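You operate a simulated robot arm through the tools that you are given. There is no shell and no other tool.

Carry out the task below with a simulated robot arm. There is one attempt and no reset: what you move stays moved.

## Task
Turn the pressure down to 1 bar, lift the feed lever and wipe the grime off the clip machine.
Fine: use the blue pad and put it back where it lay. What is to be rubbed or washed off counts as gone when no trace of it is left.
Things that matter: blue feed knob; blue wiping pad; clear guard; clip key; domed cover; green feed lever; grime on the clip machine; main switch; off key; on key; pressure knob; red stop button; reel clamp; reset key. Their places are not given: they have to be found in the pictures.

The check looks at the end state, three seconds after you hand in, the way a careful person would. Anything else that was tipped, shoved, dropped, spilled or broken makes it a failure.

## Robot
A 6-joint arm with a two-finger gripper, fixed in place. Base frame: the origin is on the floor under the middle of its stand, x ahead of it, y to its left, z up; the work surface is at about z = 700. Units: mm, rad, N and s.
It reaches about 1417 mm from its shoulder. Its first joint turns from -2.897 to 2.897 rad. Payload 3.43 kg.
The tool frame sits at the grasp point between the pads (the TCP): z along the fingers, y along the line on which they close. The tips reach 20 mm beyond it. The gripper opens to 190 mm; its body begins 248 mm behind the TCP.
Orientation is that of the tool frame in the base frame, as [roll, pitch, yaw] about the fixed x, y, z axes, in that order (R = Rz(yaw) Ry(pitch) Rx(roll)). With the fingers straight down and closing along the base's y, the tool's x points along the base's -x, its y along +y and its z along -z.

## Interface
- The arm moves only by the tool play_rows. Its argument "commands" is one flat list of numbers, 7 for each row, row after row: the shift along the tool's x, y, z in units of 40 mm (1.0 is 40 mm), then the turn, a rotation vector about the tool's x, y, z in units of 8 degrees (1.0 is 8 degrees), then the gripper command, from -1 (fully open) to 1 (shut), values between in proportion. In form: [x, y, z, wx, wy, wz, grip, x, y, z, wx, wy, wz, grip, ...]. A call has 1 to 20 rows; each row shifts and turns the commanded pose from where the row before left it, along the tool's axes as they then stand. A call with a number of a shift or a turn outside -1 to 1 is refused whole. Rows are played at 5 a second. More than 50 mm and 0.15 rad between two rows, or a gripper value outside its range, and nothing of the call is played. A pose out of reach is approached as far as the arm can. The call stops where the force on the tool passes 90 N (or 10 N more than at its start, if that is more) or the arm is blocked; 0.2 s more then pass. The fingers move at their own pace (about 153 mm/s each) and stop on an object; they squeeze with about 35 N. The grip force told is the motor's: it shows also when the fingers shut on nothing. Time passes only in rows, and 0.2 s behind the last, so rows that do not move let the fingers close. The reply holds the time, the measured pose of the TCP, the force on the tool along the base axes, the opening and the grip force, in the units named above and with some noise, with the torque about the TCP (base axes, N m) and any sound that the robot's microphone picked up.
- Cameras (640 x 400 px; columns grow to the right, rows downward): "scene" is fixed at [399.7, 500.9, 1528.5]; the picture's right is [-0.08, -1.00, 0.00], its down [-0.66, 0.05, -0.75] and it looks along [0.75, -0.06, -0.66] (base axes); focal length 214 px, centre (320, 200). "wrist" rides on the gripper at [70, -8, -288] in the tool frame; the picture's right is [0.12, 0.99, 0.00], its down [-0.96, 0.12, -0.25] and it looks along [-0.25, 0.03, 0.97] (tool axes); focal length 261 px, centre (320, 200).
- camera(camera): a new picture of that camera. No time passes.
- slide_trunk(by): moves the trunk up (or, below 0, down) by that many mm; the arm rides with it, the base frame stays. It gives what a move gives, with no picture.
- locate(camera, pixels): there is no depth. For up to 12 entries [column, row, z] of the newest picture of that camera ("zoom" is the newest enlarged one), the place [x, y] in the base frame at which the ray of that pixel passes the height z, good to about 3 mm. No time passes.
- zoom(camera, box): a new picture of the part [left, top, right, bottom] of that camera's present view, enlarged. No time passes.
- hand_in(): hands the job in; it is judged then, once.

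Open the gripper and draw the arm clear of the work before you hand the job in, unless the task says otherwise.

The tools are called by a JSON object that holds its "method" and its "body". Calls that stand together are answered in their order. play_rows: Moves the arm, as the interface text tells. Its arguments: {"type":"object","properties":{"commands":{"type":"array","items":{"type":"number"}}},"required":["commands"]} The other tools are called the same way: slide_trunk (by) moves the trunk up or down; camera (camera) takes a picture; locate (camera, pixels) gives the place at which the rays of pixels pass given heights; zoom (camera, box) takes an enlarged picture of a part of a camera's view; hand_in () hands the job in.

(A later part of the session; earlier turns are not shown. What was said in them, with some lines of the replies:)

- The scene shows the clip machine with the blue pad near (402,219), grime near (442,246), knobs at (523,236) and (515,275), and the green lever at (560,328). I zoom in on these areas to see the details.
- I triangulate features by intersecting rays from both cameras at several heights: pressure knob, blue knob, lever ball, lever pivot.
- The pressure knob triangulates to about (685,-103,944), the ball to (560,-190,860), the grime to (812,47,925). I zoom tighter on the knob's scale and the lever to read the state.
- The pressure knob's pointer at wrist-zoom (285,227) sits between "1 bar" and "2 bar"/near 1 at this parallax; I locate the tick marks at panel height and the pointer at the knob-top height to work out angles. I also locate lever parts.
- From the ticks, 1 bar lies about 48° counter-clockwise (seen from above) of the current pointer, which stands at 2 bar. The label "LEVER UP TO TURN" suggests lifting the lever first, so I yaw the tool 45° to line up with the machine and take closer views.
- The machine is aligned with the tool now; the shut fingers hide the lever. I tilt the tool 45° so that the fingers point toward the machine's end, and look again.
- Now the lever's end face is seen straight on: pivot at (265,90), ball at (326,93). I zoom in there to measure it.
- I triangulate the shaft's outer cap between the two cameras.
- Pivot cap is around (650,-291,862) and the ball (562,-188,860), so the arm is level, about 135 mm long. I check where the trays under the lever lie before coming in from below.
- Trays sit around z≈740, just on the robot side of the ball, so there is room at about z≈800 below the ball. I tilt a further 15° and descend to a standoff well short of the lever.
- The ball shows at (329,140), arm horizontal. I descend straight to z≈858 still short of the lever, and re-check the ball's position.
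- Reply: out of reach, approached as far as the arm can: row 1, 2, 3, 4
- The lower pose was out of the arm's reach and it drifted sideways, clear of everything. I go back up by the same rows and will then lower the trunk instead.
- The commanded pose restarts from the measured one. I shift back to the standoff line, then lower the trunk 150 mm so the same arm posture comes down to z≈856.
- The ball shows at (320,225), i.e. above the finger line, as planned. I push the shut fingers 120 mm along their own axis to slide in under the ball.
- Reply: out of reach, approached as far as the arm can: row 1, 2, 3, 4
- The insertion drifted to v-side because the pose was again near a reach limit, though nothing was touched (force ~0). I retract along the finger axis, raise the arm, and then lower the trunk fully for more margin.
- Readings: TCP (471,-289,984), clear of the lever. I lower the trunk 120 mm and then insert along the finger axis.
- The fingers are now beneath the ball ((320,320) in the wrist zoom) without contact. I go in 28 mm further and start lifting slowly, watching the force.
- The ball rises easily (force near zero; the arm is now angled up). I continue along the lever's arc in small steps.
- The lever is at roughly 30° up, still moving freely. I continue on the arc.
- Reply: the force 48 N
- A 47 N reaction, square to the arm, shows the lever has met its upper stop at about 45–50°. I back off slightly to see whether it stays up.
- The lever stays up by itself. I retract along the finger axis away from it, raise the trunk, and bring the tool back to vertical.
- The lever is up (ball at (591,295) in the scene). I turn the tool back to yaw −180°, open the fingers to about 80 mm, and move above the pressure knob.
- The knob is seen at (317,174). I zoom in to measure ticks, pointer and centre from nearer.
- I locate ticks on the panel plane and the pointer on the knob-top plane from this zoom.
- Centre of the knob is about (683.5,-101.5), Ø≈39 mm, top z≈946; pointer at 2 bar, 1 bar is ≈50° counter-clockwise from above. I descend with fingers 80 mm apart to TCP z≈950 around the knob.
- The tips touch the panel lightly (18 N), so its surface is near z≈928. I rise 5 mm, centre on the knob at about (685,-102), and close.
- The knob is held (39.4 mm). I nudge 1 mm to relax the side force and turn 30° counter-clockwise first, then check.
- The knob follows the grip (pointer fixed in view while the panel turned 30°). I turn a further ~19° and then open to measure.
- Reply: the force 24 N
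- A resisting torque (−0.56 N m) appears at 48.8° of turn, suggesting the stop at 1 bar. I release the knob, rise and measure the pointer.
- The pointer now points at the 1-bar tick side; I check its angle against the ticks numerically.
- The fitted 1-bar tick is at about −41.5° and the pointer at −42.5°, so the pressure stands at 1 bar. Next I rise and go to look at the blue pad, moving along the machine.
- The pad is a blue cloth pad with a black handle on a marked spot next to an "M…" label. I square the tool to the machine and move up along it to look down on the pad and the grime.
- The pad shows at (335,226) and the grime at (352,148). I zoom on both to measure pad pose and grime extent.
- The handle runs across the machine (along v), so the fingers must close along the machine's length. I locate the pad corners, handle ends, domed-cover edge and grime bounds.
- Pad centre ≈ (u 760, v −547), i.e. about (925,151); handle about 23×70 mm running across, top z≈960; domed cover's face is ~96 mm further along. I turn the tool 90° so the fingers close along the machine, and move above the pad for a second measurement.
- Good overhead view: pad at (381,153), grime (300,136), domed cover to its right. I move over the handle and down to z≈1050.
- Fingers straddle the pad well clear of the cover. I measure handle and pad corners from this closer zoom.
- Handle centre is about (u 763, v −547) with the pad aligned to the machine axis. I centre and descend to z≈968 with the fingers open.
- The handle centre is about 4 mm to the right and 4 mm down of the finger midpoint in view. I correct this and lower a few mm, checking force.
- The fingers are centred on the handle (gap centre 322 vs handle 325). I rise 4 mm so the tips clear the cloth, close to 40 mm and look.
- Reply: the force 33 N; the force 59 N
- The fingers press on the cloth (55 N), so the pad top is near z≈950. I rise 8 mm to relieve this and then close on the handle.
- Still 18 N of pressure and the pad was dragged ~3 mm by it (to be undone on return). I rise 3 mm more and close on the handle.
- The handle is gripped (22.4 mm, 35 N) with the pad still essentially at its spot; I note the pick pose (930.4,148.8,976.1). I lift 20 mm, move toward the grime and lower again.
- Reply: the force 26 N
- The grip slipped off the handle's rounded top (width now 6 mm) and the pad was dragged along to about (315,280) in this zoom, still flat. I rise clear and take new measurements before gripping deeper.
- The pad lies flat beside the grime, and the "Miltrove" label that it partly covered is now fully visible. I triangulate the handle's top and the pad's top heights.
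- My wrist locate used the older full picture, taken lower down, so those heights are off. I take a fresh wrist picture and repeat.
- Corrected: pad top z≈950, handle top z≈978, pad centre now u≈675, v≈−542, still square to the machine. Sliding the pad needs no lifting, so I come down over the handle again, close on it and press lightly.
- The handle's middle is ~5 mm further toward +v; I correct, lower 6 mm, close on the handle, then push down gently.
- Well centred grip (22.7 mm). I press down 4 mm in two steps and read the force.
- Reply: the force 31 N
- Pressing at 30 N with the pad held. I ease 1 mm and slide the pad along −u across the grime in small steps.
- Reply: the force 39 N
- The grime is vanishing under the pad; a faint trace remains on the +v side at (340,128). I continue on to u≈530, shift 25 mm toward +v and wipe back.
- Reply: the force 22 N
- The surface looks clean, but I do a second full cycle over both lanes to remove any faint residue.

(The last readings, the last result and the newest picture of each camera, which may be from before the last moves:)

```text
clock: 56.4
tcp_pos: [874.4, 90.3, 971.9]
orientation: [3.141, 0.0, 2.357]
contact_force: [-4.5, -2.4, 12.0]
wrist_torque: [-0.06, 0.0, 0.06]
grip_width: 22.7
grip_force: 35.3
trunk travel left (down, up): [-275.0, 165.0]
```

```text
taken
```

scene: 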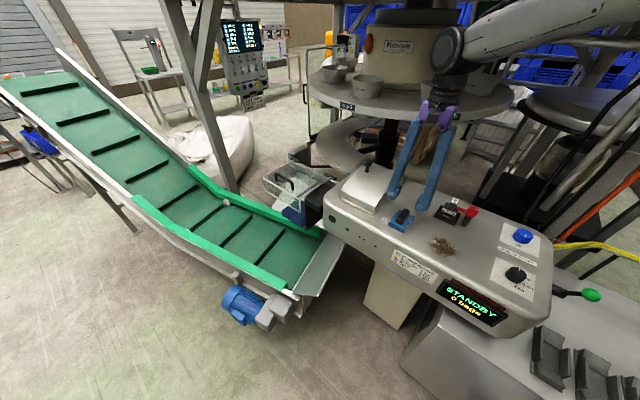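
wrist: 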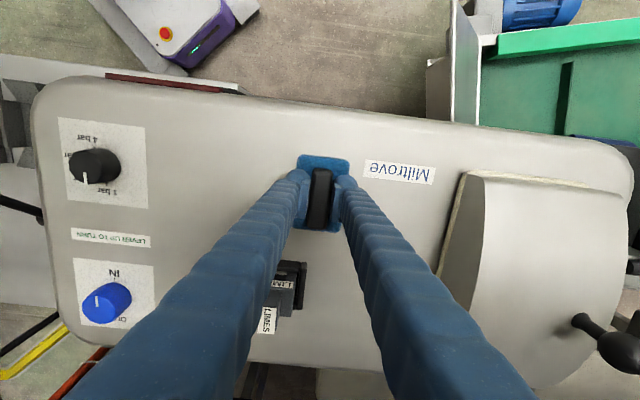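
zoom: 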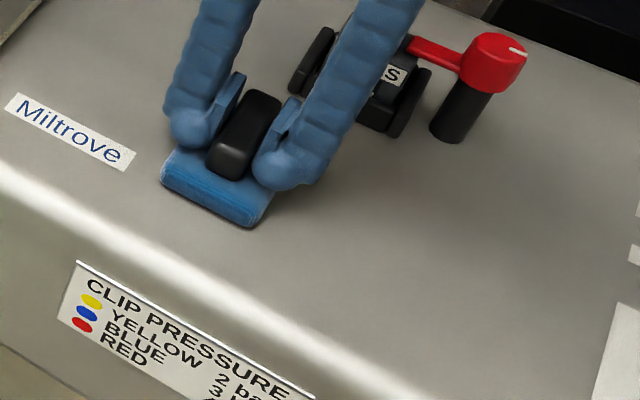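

No grime visible. I zoom closely on the wiped area in both cameras to look for remaining traces.

{"method": "zoom", "body": {"camera": "scene", "box": [425, 225, 475, 270]}}

{"method": "zoom", "body": {"camera": "wrist", "box": [180, 100, 320, 200]}}

```text
8.89 times, centred on (450, 248) of scene
```

zoom: 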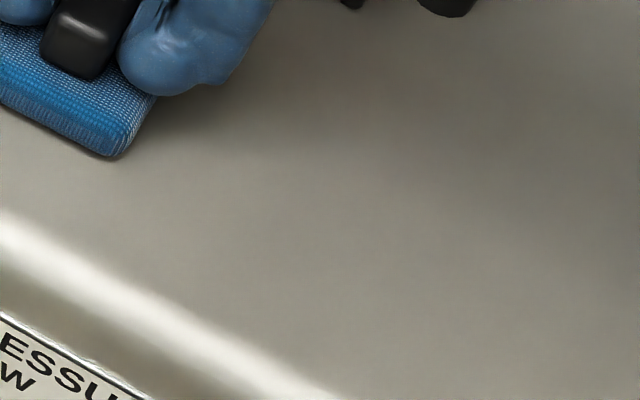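

```text
4.00 times, centred on (250, 150) of wrist
```

zoom: 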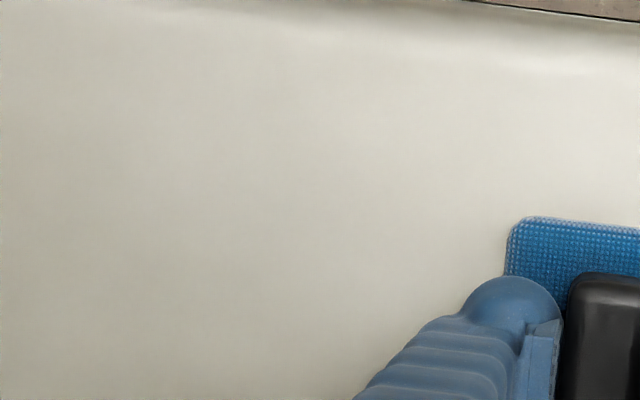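

The area is clean on both views. I now slide the pad back toward its original spot (u≈763, v≈−545) and compare with the first picture.

{"method": "play_rows", "body": {"commands": [0.052, 0.405, 0, 0, 0, 0, 1, 0.052, 0.405, 0, 0, 0, 0, 1, 0.052, 0.405, 0, 0, 0, 0, 1, 0.052, 0.405, 0, 0, 0, 0, 1, 0.052, 0.405, 0, 0, 0, 0, 1, 0, 0, 0, 0, 0, 0, 1]}}

{"method": "zoom", "body": {"camera": "scene", "box": [375, 195, 435, 240]}}

{"method": "zoom", "body": {"camera": "wrist", "box": [240, 130, 400, 250]}}

```text
clock: 57.8
tcp_pos: [926.7, 156.4, 971.9]
orientation: [3.139, 0.0, 2.356]
contact_force: [-2.2, -3.4, 17.9]
wrist_torque: [0.01, 0.13, 0.08]
grip_width: 22.6
grip_force: 34.8
trunk travel left (down, up): [-275.0, 165.0]
```

```text
8.89 times, centred on (405, 218) of scene
```

zoom: 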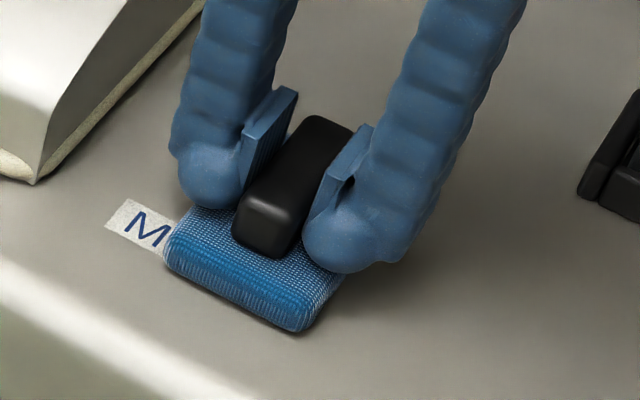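

```text
3.33 times, centred on (320, 190) of wrist
```

zoom: 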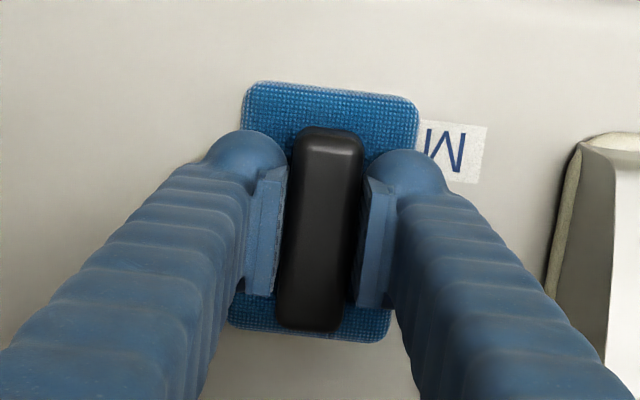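

Compared with the first picture (an "i" fragment was visible right of "M"), the pad is now about 2–3 mm too far along +u. I ease the pressure and nudge it back 2.5 mm.

{"method": "play_rows", "body": {"commands": [0, 0, -0.03, 0, 0, 0, 1, 0, -0.0625, 0, 0, 0, 0, 1, 0, 0, 0, 0, 0, 0, 1]}}

{"method": "zoom", "body": {"camera": "scene", "box": [375, 195, 435, 240]}}

```text
clock: 58.6
tcp_pos: [925.2, 155.1, 970.3]
orientation: [3.14, 0.0, 2.358]
contact_force: [8.2, 3.8, 15.5]
wrist_torque: [0.07, -0.16, -0.03]
grip_width: 22.8
grip_force: 34.3
trunk travel left (down, up): [-275.0, 165.0]
```

```text
8.89 times, centred on (405, 218) of scene
```

zoom: 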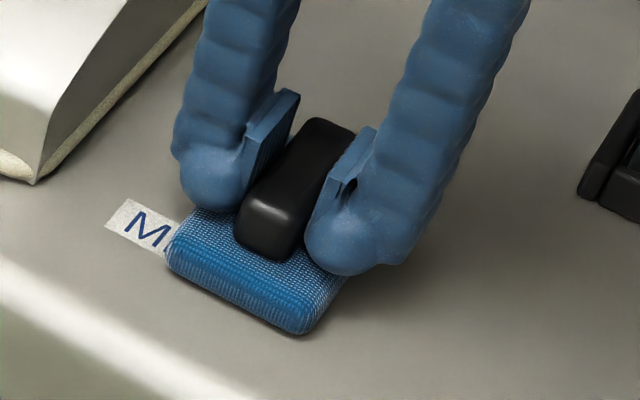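

Now an "i" fragment shows again and the corners match the first picture within about a millimetre. I relieve the pressure, open and rise to compare the bare pad.

{"method": "play_rows", "body": {"commands": [0, 0, -0.05, 0, 0, 0, 1, 0, 0, -0.02, 0, 0, 0, 1]}}

{"method": "play_rows", "body": {"commands": [0, 0, 0, 0, 0, 0, 0.6, 0, 0, 0, 0, 0, 0, 0.45, 0, 0, -0.3, 0, 0, 0, 0.45, 0, 0, -0.6, 0, 0, 0, 0.45, 0, 0, -0.8, 0, 0, 0, 0.45, 0, 0, -0.8, 0, 0, 0, 0.45, -0.5, 0, -0.8, 0, 0, 0, 0.45]}}

{"method": "zoom", "body": {"camera": "scene", "box": [375, 195, 435, 240]}}

{"method": "camera", "body": {"camera": "wrist"}}

```text
clock: 59.2
tcp_pos: [923.8, 154.6, 971.1]
orientation: [-3.138, -0.001, 2.357]
contact_force: [-0.4, -0.6, -0.8]
wrist_torque: [-0.02, 0.01, 0.02]
grip_width: 22.5
grip_force: 34.8
trunk travel left (down, up): [-275.0, 165.0]
```

```text
clock: 60.8
tcp_pos: [939.2, 141.5, 1108.4]
orientation: [-3.139, -0.003, 2.356]
contact_force: [0.3, 0.7, -0.7]
wrist_torque: [0.02, 0.0, -0.05]
grip_width: 52.3
grip_force: 0.1
trunk travel left (down, up): [-275.0, 165.0]
```

```text
8.89 times, centred on (405, 218) of scene
```

zoom: 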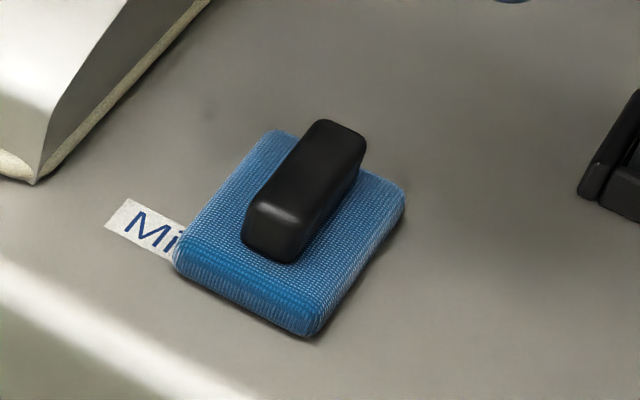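

```text
taken
```

wrist: 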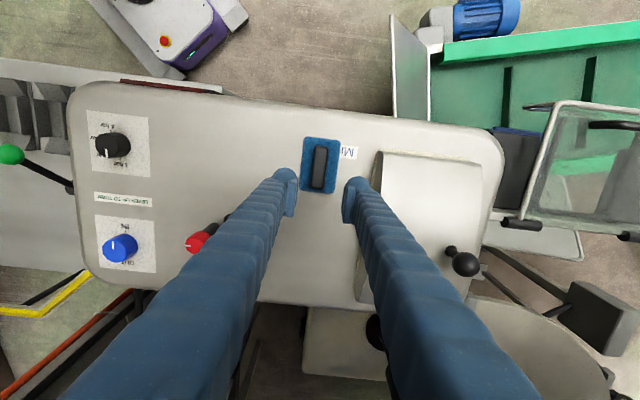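

The pad lies back on its spot, within about 2 mm of the first picture (left corner (173,262) vs (168,258)). I rise well clear, opening the gripper, and check the knob, lever and wiped area.

{"method": "play_rows", "body": {"commands": [0, 0, -0.9, 0, 0, 0, 0.2, 0, 0, -0.9, 0, 0, 0, 0, 0, 0, -0.9, 0, 0, 0, -0.5, 0, -0.9, 0, 0, 0, 0, -0.5, 0, -0.9, 0, 0, 0, 0, -0.5, 0, -0.9, 0, 0, 0, 0, -0.5, 0, -0.9, 0, 0, 0, 0, -0.5]}}

{"method": "camera", "body": {"camera": "wrist"}}

{"method": "camera", "body": {"camera": "scene"}}

{"method": "zoom", "body": {"camera": "scene", "box": [480, 220, 610, 320]}}

{"method": "zoom", "body": {"camera": "scene", "box": [380, 190, 490, 270]}}

```text
clock: 62.4
tcp_pos: [835.8, 39.1, 1217.8]
orientation: [-3.141, -0.001, 2.357]
contact_force: [-1.5, -1.2, 0.0]
wrist_torque: [0.07, -0.04, -0.01]
grip_width: 142.7
grip_force: 0.1
trunk travel left (down, up): [-275.0, 165.0]
```

```text
taken
```

wrist: 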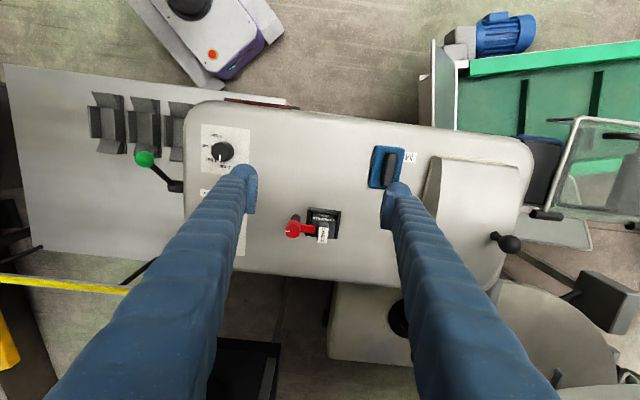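

```text
taken
```

scene: 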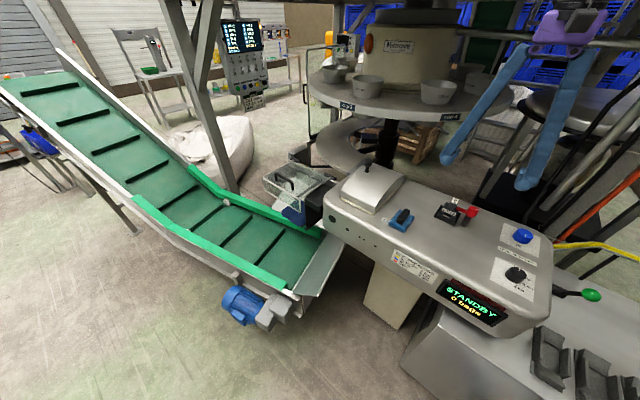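

```text
4.00 times, centred on (545, 270) of scene
```

zoom: 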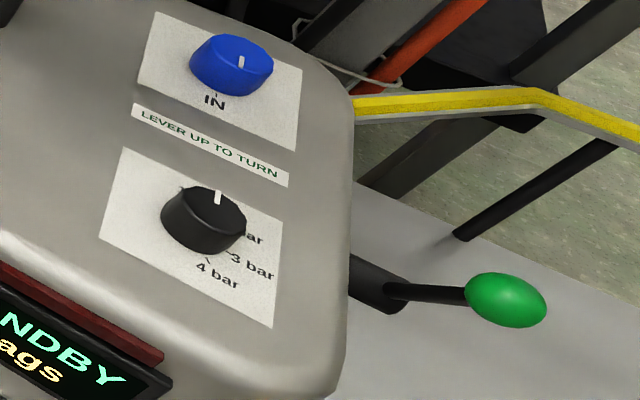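

```text
5.00 times, centred on (435, 230) of scene
```

zoom: 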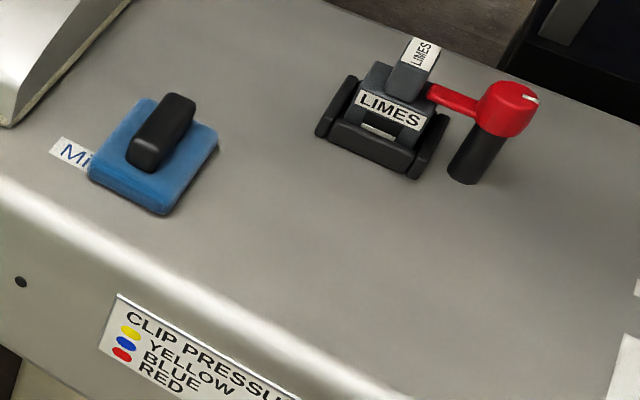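

Lever up, knob and pad look right, and the surface is clean. I zoom once more on the knob scale and the pad/wiped area from above.

{"method": "zoom", "body": {"camera": "wrist", "box": [195, 120, 255, 180]}}

{"method": "zoom", "body": {"camera": "wrist", "box": [250, 110, 420, 210]}}

```text
6.67 times, centred on (225, 150) of wrist
```

zoom: 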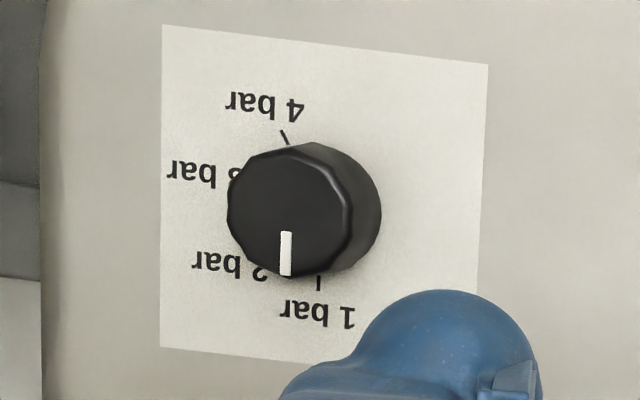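

```text
3.76 times, centred on (335, 160) of wrist
```

zoom: 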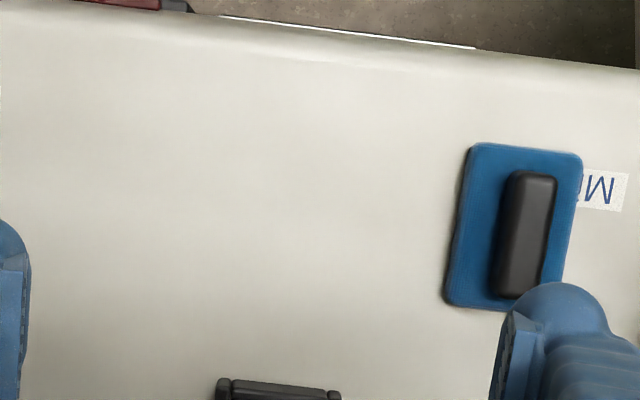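

The pointer lines up with the 1-bar tick, the surface is spotless and the pad is in place. I draw the arm back toward its starting area, gripper open.

{"method": "play_rows", "body": {"commands": [0, -0.9, -0.15, 0, 0, 0, -0.5, 0, -0.9, -0.15, 0, 0, 0, -1, 0, -0.9, 0, 0, 0, 0, -1, 0.1, -0.9, 0, 0, 0, 0, -1, 0.1, -0.9, 0, 0, 0, 0, -1, 0.1, -0.9, 0, 0, 0, 0, -1, 0.1, -0.9, 0, 0, 0, 0, -1, 0.1, -0.9, 0, 0, 0, 0, -1, 0, 0, 0, 0, 0, 0, -1]}}

{"method": "camera", "body": {"camera": "scene"}}

{"method": "camera", "body": {"camera": "wrist"}}

```text
clock: 64.4
tcp_pos: [617.6, -151.0, 1229.1]
orientation: [-3.141, -0.002, 2.358]
contact_force: [1.3, -1.3, 0.0]
wrist_torque: [0.05, 0.06, -0.02]
grip_width: 190.0
grip_force: 0.2
trunk travel left (down, up): [-275.0, 165.0]
```

```text
taken
```

scene: 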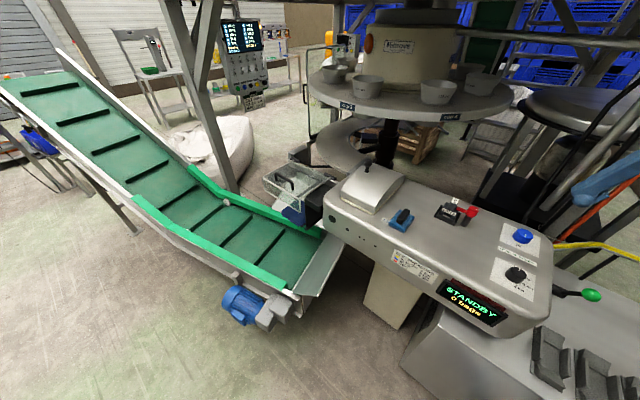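

```text
taken
```

wrist: 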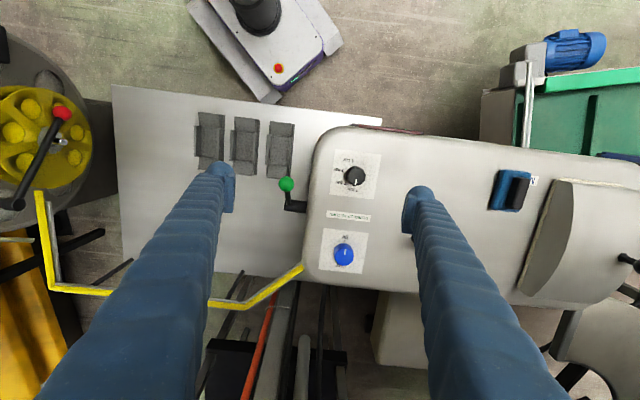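

The arm is clear with the gripper open. The lever is up (ball at (590,295) in the scene), the knob is at 1 bar, the machine top is clean and the pad lies at (402,219) as at the start. I hand in.

{"method": "hand_in", "body": {}}

```text
The job is handed in.
```

The job is handed in; the check's result was not shown to me. The final pictures show:

- **Pressure:** the knob was at 2 bar and now points to the 1 bar tick. It met a stop there.
- **Feed lever:** it is lifted to its upper stop and stays up on its own. I lifted it before turning the knob because of the "LEVER UP TO TURN" label.
- **Grime:** none is visible on the clip machine in close views from both cameras, after two full wiping cycles with the blue pad.
- **Pad:** it is back on its spot, within about 2 mm of where it first lay, judged from the pictures.

My first grip on the pad's handle slipped, which dragged the pad along the machine top toward the grime. It stayed flat on the surface and knocked nothing.

I saw nothing else disturbed. The arm is drawn back with the gripper open.
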